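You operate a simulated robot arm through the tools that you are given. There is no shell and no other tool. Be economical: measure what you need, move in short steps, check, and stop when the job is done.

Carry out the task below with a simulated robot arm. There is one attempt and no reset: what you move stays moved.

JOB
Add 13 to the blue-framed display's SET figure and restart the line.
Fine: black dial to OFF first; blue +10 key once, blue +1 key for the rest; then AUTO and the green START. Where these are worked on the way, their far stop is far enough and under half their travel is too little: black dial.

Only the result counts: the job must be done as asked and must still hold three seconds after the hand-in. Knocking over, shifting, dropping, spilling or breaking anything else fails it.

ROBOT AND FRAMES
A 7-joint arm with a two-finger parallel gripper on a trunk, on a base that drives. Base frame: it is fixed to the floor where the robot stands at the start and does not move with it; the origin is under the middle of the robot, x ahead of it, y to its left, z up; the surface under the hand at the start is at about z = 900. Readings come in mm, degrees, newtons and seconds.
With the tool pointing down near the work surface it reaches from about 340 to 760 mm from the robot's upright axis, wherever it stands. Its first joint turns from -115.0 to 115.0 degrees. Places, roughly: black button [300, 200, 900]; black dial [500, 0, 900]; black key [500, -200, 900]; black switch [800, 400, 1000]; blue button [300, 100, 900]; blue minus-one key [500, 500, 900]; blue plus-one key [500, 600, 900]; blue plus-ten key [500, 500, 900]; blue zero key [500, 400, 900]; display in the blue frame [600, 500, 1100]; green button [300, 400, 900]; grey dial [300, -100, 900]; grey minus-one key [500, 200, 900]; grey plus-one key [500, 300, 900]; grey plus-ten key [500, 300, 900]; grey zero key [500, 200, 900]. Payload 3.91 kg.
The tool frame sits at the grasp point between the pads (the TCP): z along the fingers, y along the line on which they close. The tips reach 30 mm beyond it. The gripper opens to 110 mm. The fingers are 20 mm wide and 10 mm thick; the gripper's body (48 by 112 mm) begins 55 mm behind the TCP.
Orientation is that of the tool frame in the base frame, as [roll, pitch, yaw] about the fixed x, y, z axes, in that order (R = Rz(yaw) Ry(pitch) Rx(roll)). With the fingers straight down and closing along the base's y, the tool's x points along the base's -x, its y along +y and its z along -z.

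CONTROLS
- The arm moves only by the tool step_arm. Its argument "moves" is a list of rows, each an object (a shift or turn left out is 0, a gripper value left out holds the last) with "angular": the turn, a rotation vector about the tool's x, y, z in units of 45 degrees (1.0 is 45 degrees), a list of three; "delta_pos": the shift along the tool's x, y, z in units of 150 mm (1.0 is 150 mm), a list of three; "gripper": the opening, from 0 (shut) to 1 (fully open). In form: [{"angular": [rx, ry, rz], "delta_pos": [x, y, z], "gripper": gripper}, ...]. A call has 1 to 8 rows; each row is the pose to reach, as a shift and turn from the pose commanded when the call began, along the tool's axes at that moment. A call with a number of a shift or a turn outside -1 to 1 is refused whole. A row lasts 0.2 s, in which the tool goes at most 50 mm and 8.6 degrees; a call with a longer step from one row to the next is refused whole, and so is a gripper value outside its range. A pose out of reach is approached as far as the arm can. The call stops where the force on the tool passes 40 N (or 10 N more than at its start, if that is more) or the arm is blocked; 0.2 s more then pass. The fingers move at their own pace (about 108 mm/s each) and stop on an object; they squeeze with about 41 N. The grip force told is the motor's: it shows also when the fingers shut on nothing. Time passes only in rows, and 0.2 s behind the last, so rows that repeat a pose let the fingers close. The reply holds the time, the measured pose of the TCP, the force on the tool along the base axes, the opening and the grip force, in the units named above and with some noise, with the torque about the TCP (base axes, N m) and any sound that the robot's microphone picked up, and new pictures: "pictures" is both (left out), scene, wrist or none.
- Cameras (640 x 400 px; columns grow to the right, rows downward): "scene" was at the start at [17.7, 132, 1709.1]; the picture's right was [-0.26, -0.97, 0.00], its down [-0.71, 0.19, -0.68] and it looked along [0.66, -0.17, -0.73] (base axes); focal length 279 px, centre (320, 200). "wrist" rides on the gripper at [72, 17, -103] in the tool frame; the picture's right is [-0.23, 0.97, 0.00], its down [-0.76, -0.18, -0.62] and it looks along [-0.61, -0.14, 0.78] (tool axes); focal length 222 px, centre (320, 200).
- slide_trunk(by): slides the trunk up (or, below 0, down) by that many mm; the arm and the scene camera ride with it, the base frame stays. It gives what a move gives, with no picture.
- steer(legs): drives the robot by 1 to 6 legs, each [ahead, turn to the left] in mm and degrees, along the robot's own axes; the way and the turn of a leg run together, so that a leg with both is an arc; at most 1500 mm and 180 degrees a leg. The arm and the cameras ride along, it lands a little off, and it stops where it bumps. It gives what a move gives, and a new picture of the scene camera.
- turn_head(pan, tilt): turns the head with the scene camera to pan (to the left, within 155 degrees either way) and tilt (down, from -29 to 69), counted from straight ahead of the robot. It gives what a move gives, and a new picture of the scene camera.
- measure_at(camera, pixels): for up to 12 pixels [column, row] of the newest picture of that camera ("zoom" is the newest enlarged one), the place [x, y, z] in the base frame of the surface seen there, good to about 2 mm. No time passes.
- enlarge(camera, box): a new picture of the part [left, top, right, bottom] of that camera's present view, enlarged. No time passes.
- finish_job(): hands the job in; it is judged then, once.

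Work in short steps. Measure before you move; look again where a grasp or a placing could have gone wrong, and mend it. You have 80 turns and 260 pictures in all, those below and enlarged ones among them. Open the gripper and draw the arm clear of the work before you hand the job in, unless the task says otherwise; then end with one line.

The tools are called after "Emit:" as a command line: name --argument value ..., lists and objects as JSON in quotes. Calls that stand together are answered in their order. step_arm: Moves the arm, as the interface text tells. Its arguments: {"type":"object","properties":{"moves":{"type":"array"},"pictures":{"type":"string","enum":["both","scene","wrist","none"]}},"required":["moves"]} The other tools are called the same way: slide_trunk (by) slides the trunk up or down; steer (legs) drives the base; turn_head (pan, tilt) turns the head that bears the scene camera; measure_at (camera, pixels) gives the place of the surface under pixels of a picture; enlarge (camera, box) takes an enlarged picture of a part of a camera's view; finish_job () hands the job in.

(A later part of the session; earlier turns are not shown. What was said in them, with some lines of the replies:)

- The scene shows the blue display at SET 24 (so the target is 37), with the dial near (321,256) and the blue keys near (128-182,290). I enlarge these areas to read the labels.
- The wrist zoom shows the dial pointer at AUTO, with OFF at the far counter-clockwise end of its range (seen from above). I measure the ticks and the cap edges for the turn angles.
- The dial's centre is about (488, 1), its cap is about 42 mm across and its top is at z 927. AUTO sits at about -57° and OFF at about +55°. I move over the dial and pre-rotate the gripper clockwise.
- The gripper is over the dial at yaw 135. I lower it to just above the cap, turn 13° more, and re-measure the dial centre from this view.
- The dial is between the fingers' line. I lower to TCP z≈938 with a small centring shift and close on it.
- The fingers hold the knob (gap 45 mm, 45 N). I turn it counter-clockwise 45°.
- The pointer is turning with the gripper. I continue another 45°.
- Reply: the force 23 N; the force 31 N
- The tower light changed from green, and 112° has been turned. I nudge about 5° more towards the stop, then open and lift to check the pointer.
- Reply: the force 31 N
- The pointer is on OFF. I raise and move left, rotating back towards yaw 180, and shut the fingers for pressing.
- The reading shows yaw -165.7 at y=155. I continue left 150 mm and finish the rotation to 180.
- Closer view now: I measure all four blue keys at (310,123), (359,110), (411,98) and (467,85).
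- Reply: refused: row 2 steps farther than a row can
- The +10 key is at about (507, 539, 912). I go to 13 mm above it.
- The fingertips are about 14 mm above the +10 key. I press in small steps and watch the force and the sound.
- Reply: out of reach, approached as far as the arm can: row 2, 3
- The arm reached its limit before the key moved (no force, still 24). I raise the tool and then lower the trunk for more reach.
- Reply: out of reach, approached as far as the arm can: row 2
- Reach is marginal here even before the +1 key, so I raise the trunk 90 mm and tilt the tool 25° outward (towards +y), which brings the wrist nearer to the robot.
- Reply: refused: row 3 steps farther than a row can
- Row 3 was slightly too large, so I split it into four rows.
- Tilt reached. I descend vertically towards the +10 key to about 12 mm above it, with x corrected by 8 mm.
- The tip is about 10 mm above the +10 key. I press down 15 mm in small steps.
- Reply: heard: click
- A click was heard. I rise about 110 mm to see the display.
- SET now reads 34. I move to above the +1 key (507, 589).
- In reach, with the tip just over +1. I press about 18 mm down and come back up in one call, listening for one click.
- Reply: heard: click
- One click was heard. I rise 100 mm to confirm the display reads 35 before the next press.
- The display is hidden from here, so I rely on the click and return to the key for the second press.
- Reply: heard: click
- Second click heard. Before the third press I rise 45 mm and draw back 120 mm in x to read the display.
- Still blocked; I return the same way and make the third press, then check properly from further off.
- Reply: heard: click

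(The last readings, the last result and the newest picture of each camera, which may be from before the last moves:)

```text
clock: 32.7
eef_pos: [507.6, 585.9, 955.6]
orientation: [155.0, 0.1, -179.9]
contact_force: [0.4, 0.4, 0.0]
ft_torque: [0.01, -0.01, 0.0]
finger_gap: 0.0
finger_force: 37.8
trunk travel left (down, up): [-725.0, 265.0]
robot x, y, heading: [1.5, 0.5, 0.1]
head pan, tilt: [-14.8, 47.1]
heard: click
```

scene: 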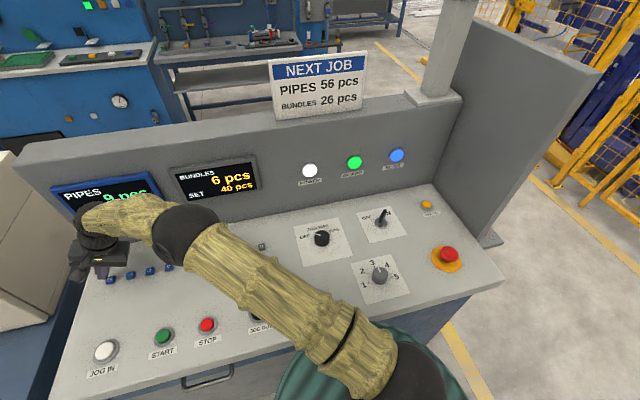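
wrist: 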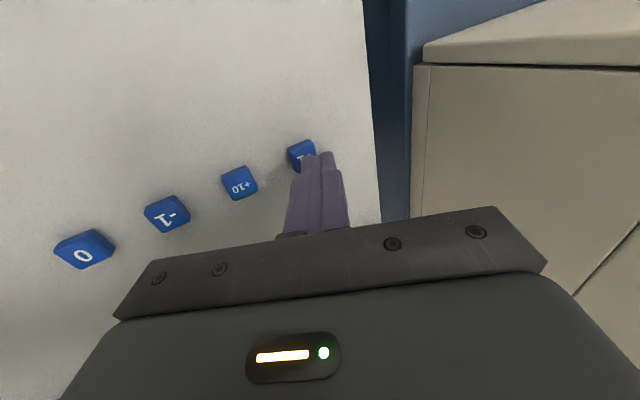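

Third click. I rise 60 mm, un-tilt and move right 150 mm.

Emit:
step_arm --moves '[{"delta_pos": [0, 0.085, -0.181]}, {"delta_pos": [0, 0.17, -0.362]}, {"delta_pos": [0, -0.056, -0.468], "angular": [0.14, 0, 0]}, {"delta_pos": [0, -0.282, -0.575], "angular": [0.28, 0, 0]}, {"delta_pos": [0, -0.508, -0.681], "angular": [0.42, 0, 0]}, {"delta_pos": [0, -0.735, -0.788], "angular": [0.556, 0, 0]}]' --pictures "none"

Emit:
step_arm --moves '[{"delta_pos": [0, -0.25, 0]}, {"delta_pos": [0, -0.5, 0]}, {"delta_pos": [0, -0.75, 0]}, {"delta_pos": [0, -1, 0]}]' --pictures "scene"

Emit:
enlarge --camera "scene" --box '[40, 160, 200, 260]'

```text
clock: 34.1
eef_pos: [508.7, 432.8, 1014.4]
orientation: [180.0, 0.0, -179.9]
contact_force: [0.2, -0.5, 0.1]
ft_torque: [-0.02, -0.01, 0.0]
finger_gap: 0.0
finger_force: 37.8
trunk travel left (down, up): [-725.0, 265.0]
robot x, y, heading: [1.5, 0.8, -0.0]
head pan, tilt: [-14.8, 47.1]
```

```text
clock: 35.1
eef_pos: [508.2, 282.3, 1016.1]
orientation: [179.9, 0.0, -179.9]
contact_force: [-0.8, -0.6, -1.6]
ft_torque: [0.01, 0.03, -0.01]
finger_gap: 0.0
finger_force: 37.7
trunk travel left (down, up): [-725.0, 265.0]
robot x, y, heading: [-2.0, -0.6, 0.1]
head pan, tilt: [-14.8, 47.1]
```

scene: 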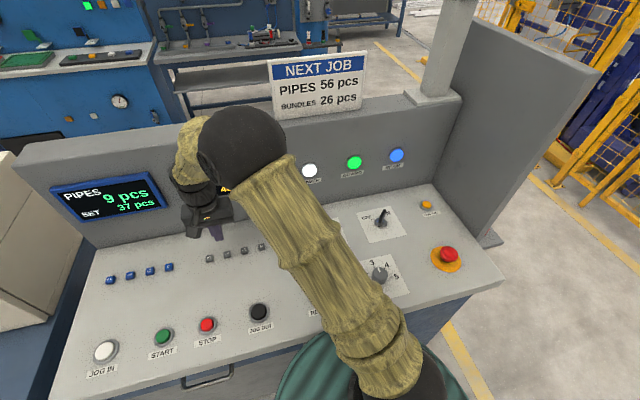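

```text
4.00 times, centred on (120, 210) of scene
```

zoom: 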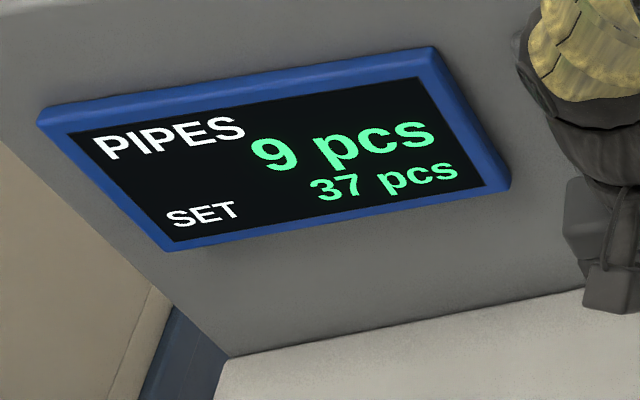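

SET reads 37. I go back to the dial, rotating the gripper counter-clockwise to match the OFF pointer, and open the fingers.

Emit:
step_arm --moves '[{"delta_pos": [0.02, -0.16, 0], "angular": [0, 0, -0.16], "gripper": 0.7}, {"delta_pos": [0.04, -0.32, 0], "angular": [0, 0, -0.33]}, {"delta_pos": [0.063, -0.48, 0], "angular": [0, 0, -0.5]}, {"delta_pos": [0.063, -0.64, 0], "angular": [0, 0, -0.67]}, {"delta_pos": [0.063, -0.8, 0], "angular": [0, 0, -0.84]}, {"delta_pos": [0.127, -0.933, 0], "angular": [0, 0, -1]}]' --pictures "none"

```text
clock: 36.5
eef_pos: [488.2, 142.1, 1017.0]
orientation: [180.0, 0.0, -134.8]
contact_force: [0.7, -0.2, 0.4]
ft_torque: [-0.02, 0.0, 0.01]
finger_gap: 76.9
finger_force: 0.0
trunk travel left (down, up): [-725.0, 265.0]
robot x, y, heading: [1.6, 2.1, 0.1]
head pan, tilt: [-14.8, 47.1]
```

Continuing to above the dial (489, 2), with yaw going to about -121.

Emit:
step_arm --moves '[{"delta_pos": [0.164, -0.166, 0], "angular": [0, 0, -0.1]}, {"delta_pos": [0.329, -0.332, 0.05], "angular": [0, 0, -0.2]}, {"delta_pos": [0.494, -0.497, 0.15], "angular": [0, 0, -0.315]}, {"delta_pos": [0.658, -0.663, 0.267], "angular": [0, 0, -0.315]}]' --pictures "both"

```text
clock: 37.5
eef_pos: [486.2, 1.6, 974.9]
orientation: [-179.9, 0.1, -120.6]
contact_force: [-0.3, 0.1, 0.3]
ft_torque: [-0.01, -0.03, -0.01]
finger_gap: 77.2
finger_force: 0.0
trunk travel left (down, up): [-725.0, 265.0]
robot x, y, heading: [2.6, -0.3, 0.0]
head pan, tilt: [-14.8, 47.1]
```

scene: 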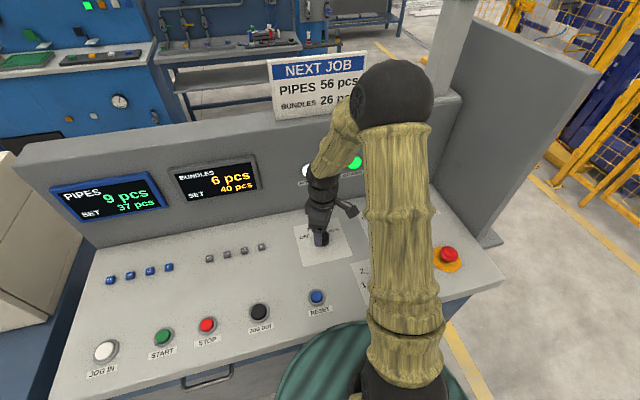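
wrist: 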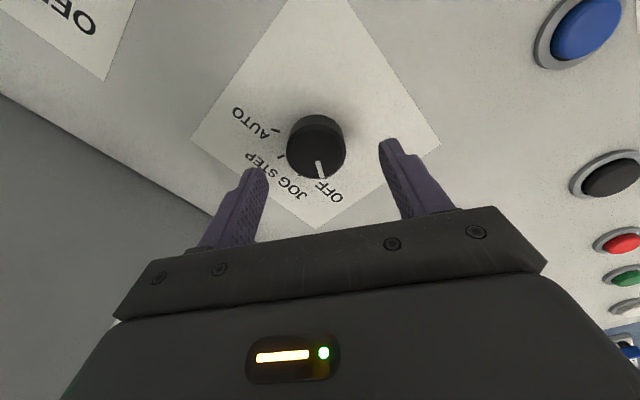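

Aligned over the knob. I lower 36 mm and close.

Emit:
step_arm --moves '[{"delta_pos": [0, 0, 0.13]}, {"delta_pos": [0, 0, 0.24]}, {"delta_pos": [0, 0, 0.24], "gripper": 0.3}, {"delta_pos": [0, 0, 0.24], "gripper": 0.3}, {"delta_pos": [0, 0, 0.24], "gripper": 0.3}]' --pictures "none"

Emit:
step_arm --moves '[{"angular": [0, 0, 0.16]}, {"angular": [0, 0, 0.33]}, {"angular": [0, 0, 0.5]}, {"angular": [0, 0, 0.67]}, {"angular": [0, 0, 0.84]}, {"angular": [0, 0, 1]}]' --pictures "wrist"

```text
clock: 38.7
eef_pos: [489.9, 1.5, 938.0]
orientation: [-179.9, 0.1, -120.8]
contact_force: [16.6, -6.9, 0.5]
ft_torque: [0.19, -0.91, -0.03]
finger_gap: 45.5
finger_force: 45.1
trunk travel left (down, up): [-725.0, 265.0]
robot x, y, heading: [0.2, 0.0, -0.1]
head pan, tilt: [-14.8, 47.1]
```

```text
clock: 40.1
eef_pos: [489.7, 3.2, 938.8]
orientation: [179.7, -0.3, -165.9]
contact_force: [9.9, -20.2, -23.6]
ft_torque: [-0.33, -0.71, 0.05]
finger_gap: 45.7
finger_force: 44.7
trunk travel left (down, up): [-725.0, 265.0]
robot x, y, heading: [-1.0, -0.8, -0.1]
head pan, tilt: [-14.8, 47.1]
```

wrist: 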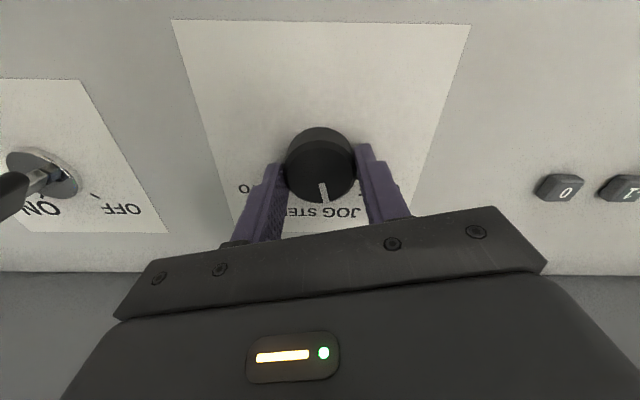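

The knob follows, pointer between JOG and STEP. I continue 45° more.

Emit:
step_arm --moves '[{"angular": [0, 0, 0.16]}, {"angular": [0, 0, 0.33]}, {"angular": [0, 0, 0.5]}, {"angular": [0, 0, 0.67]}, {"angular": [0, 0, 0.84]}, {"angular": [0, 0, 1]}]' --pictures "wrist"

```text
clock: 41.5
eef_pos: [489.7, 1.5, 938.1]
orientation: [179.9, -0.3, 149.2]
contact_force: [1.4, -21.5, -16.9]
ft_torque: [-0.16, 0.33, 0.05]
finger_gap: 45.3
finger_force: 44.9
trunk travel left (down, up): [-725.0, 265.0]
robot x, y, heading: [0.3, -0.2, 0.1]
head pan, tilt: [-14.8, 47.1]
```

wrist: 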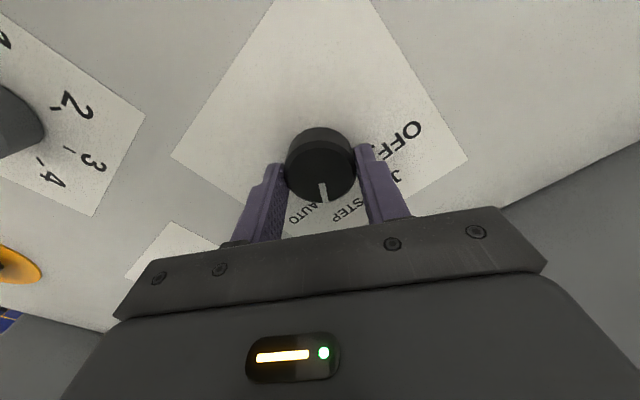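

Need about 27° more to AUTO (yaw ≈122). I turn 28°, then release and rise to check.

Emit:
step_arm --moves '[{"angular": [0, 0, 0.16]}, {"angular": [0, 0, 0.32]}, {"angular": [0, 0, 0.48]}, {"angular": [0, 0, 0.63]}]' --pictures "none"

Emit:
step_arm --moves '[{"gripper": 0.7}, {"gripper": 0.7}, {"delta_pos": [0, 0, -0.3]}, {"delta_pos": [0, 0, -0.6]}]' --pictures "both"

```text
clock: 42.5
eef_pos: [490.0, 3.2, 939.6]
orientation: [-180.0, -0.2, 120.9]
contact_force: [-4.6, -21.6, -18.2]
ft_torque: [-0.75, 0.04, 0.76]
finger_gap: 45.6
finger_force: 45.0
trunk travel left (down, up): [-725.0, 265.0]
robot x, y, heading: [-2.4, -0.4, -0.1]
head pan, tilt: [-14.8, 47.1]
```

```text
clock: 43.5
eef_pos: [491.3, 5.7, 1031.7]
orientation: [-180.0, 0.1, 120.9]
contact_force: [-0.2, -0.1, -0.1]
ft_torque: [-0.02, 0.0, 0.03]
finger_gap: 77.2
finger_force: 0.1
trunk travel left (down, up): [-725.0, 265.0]
robot x, y, heading: [4.8, -0.4, -0.0]
head pan, tilt: [-14.8, 47.1]
```

scene: 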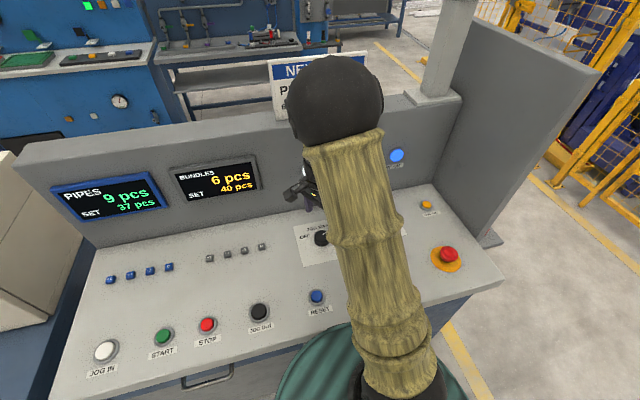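
wrist: 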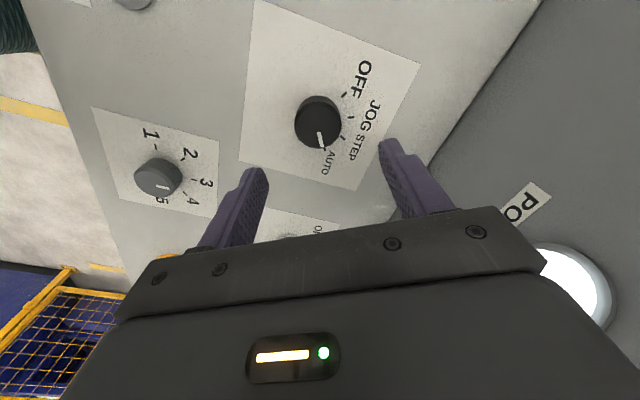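

The pointer is on AUTO. I measure the START button at (163,336) and start moving left, un-rotating, with the fingers shut.

Emit:
measure_at --camera "scene" --pixels '[[163, 336], [163, 333], [157, 338], [169, 335], [163, 341], [206, 325]]'

Emit:
step_arm --moves '[{"delta_pos": [0.145, 0.06, 0], "angular": [0, 0, -0.16], "gripper": 0}, {"delta_pos": [0.29, 0.12, 0], "angular": [0, 0, -0.33]}, {"delta_pos": [0.435, 0.18, 0], "angular": [0, 0, -0.5]}, {"delta_pos": [0.58, 0.24, 0], "angular": [0, 0, -0.67]}, {"delta_pos": [0.725, 0.3, 0], "angular": [0, 0, -0.84]}, {"delta_pos": [0.87, 0.364, 0], "angular": [0, 0, -1]}]' --pictures "none"

```text
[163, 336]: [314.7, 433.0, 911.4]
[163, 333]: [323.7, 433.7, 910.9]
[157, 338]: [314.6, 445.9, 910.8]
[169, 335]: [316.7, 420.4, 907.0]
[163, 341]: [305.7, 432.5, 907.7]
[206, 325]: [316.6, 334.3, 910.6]
```

```text
clock: 44.9
eef_pos: [469.3, 145.3, 1031.9]
orientation: [180.0, 0.1, 166.0]
contact_force: [0.3, -0.4, 0.3]
ft_torque: [0.03, 0.0, 0.01]
finger_gap: 0.2
finger_force: 37.4
trunk travel left (down, up): [-725.0, 265.0]
robot x, y, heading: [4.4, 3.6, -0.1]
head pan, tilt: [-14.8, 47.1]
```

START is at about (318, 434, 911). I continue towards it.

Emit:
step_arm --moves '[{"delta_pos": [0.18, 0.204, 0], "angular": [0, 0, -0.1]}, {"delta_pos": [0.36, 0.408, 0], "angular": [0, 0, -0.2]}, {"delta_pos": [0.54, 0.612, 0], "angular": [0, 0, -0.311]}, {"delta_pos": [0.719, 0.817, 0], "angular": [0, 0, -0.311]}]' --pictures "none"

Emit:
step_arm --moves '[{"delta_pos": [0.12, 0.24, 0]}, {"delta_pos": [0.24, 0.48, 0]}, {"delta_pos": [0.36, 0.72, 0.05]}, {"delta_pos": [0.5, 0.957, 0.13]}]' --pictures "both"

```text
clock: 45.9
eef_pos: [391.5, 288.0, 1029.8]
orientation: [180.0, 0.0, 179.9]
contact_force: [-0.2, 0.0, 0.4]
ft_torque: [0.0, 0.0, 0.04]
finger_gap: 0.2
finger_force: 37.8
trunk travel left (down, up): [-725.0, 265.0]
robot x, y, heading: [0.1, 1.6, 0.0]
head pan, tilt: [-14.8, 47.1]
```

```text
clock: 46.9
eef_pos: [318.2, 433.2, 1011.0]
orientation: [-179.9, 0.0, 179.9]
contact_force: [0.0, 0.0, -0.2]
ft_torque: [-0.04, 0.03, -0.01]
finger_gap: 0.0
finger_force: 37.9
trunk travel left (down, up): [-725.0, 265.0]
robot x, y, heading: [2.4, -4.1, -0.0]
head pan, tilt: [-14.8, 47.1]
```

scene: 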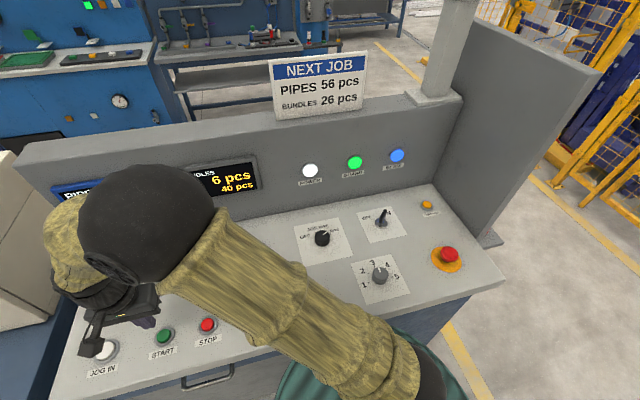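
wrist: 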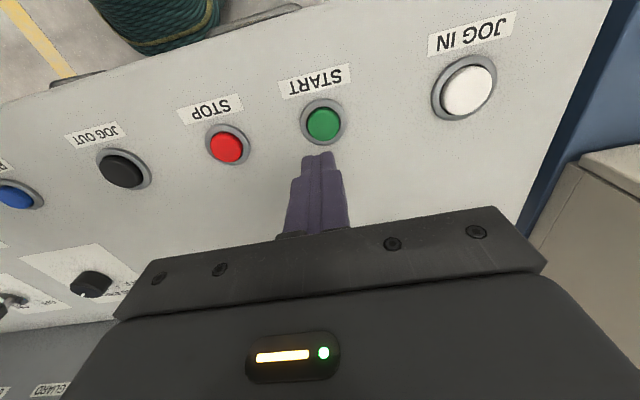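

I check the button centre in the wrist picture at (323,124) and lower to about 15 mm above it.

Emit:
measure_at --camera "wrist" --pixels '[[323, 124], [308, 124], [339, 124], [323, 108], [323, 138]]'

Emit:
step_arm --moves '[{"delta_pos": [0, 0, 0.2]}, {"delta_pos": [0, 0, 0.36]}]' --pictures "wrist"

```text
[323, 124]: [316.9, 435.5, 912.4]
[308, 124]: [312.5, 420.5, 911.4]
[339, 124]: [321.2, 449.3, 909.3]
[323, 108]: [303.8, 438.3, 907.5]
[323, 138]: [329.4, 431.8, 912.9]
```

```text
clock: 47.5
eef_pos: [318.3, 433.9, 958.0]
orientation: [-180.0, -0.1, 179.9]
contact_force: [-1.6, -0.3, 0.0]
ft_torque: [-0.02, 0.01, 0.01]
finger_gap: 0.0
finger_force: 37.8
trunk travel left (down, up): [-725.0, 265.0]
robot x, y, heading: [1.8, -1.4, 0.2]
head pan, tilt: [-14.8, 47.1]
```

wrist: 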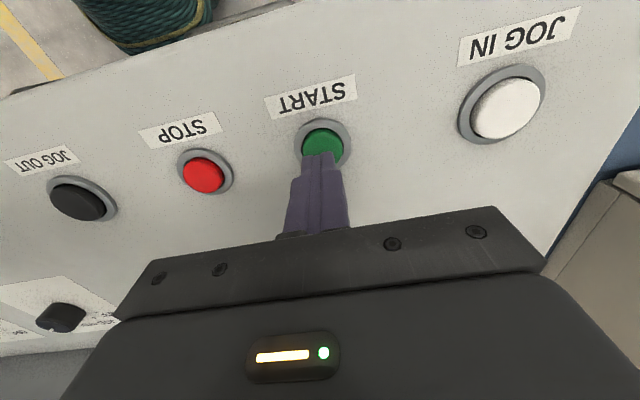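

The tip is about 16 mm above START. I press about 22 mm down and return.

Emit:
step_arm --moves '[{"delta_pos": [0, 0, 0.08]}, {"delta_pos": [0, 0, 0.115]}, {"delta_pos": [0, 0, 0.14]}, {"delta_pos": [0, 0, 0.14]}, {"delta_pos": [0, 0, 0]}, {"delta_pos": [0, 0, -0.3]}]' --pictures "scene"

```text
clock: 48.9
eef_pos: [317.9, 430.5, 1004.2]
orientation: [180.0, 0.0, 179.8]
contact_force: [0.1, 0.0, -0.5]
ft_torque: [0.01, -0.02, 0.0]
finger_gap: 0.0
finger_force: 37.3
trunk travel left (down, up): [-725.0, 265.0]
robot x, y, heading: [4.1, -2.0, 0.2]
head pan, tilt: [-14.8, 47.1]
heard: click
```

scene: 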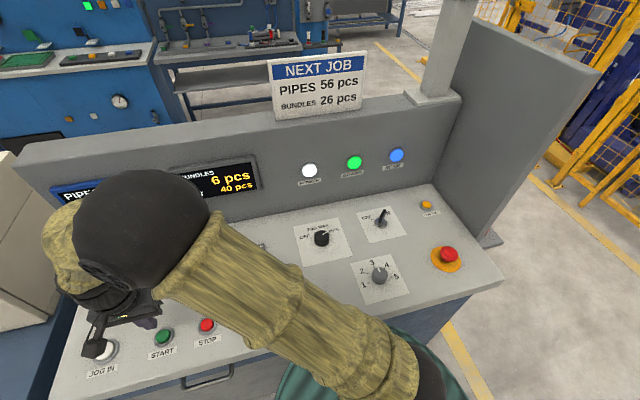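

A click was heard. I open the gripper, draw the arm up and clear, and then look at the beacon and displays.

Emit:
step_arm --moves '[{"delta_pos": [-0.1, -0.15, -0.25], "gripper": 1}, {"delta_pos": [-0.2, -0.3, -0.5]}, {"delta_pos": [-0.3, -0.5, -0.7]}, {"delta_pos": [-0.4, -0.7, -0.9]}, {"delta_pos": [-0.5, -0.9, -0.95]}]' --pictures "none"

Emit:
step_arm --moves '[{"delta_pos": [0, -0.2, -0.2]}, {"delta_pos": [0, -0.45, -0.2]}, {"delta_pos": [0, -0.7, -0.2]}]' --pictures "none"

Emit:
turn_head --pan -8 --tilt 32

```text
clock: 50.1
eef_pos: [391.6, 296.8, 1145.2]
orientation: [180.0, 0.0, 179.9]
contact_force: [0.0, -0.7, -0.8]
ft_torque: [0.04, 0.01, -0.01]
finger_gap: 110.1
finger_force: 0.1
trunk travel left (down, up): [-725.0, 265.0]
robot x, y, heading: [0.0, 0.6, 0.1]
head pan, tilt: [-14.8, 47.1]
```

```text
clock: 50.9
eef_pos: [396.4, 189.1, 1179.9]
orientation: [179.9, 0.1, 179.9]
contact_force: [-0.4, 0.7, 0.4]
ft_torque: [0.0, 0.0, 0.01]
finger_gap: 109.9
finger_force: 0.0
trunk travel left (down, up): [-725.0, 265.0]
robot x, y, heading: [-3.7, 1.1, -0.0]
head pan, tilt: [-14.8, 47.1]
```

```text
clock: 51.7
eef_pos: [396.4, 191.3, 1178.8]
orientation: [180.0, 0.0, 179.9]
contact_force: [-0.4, 0.9, 0.4]
ft_torque: [0.02, 0.03, -0.01]
finger_gap: 110.2
finger_force: 0.0
trunk travel left (down, up): [-725.0, 265.0]
robot x, y, heading: [-1.2, -0.3, 0.1]
head pan, tilt: [-8.0, 32.0]
```

scene: 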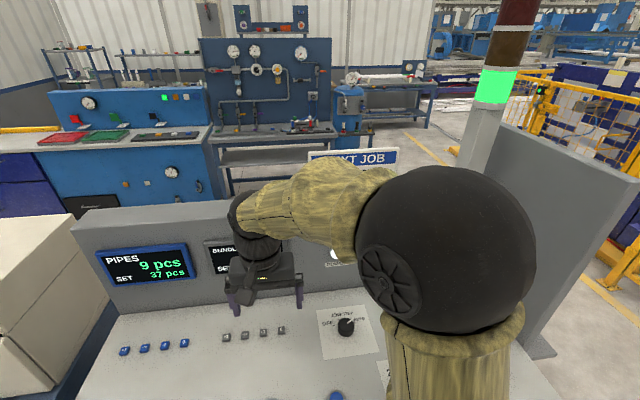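

The beacon at (496,88) is green again, the PIPES display reads SET 37, and the arm is clear with the gripper open. I hand the job in.

Emit:
finish_job

```text
The job is handed in.
```

The blue-framed display's SET went from 24 to 37, the black dial is back on AUTO, and after START the beacon turned green again; the job is handed in.
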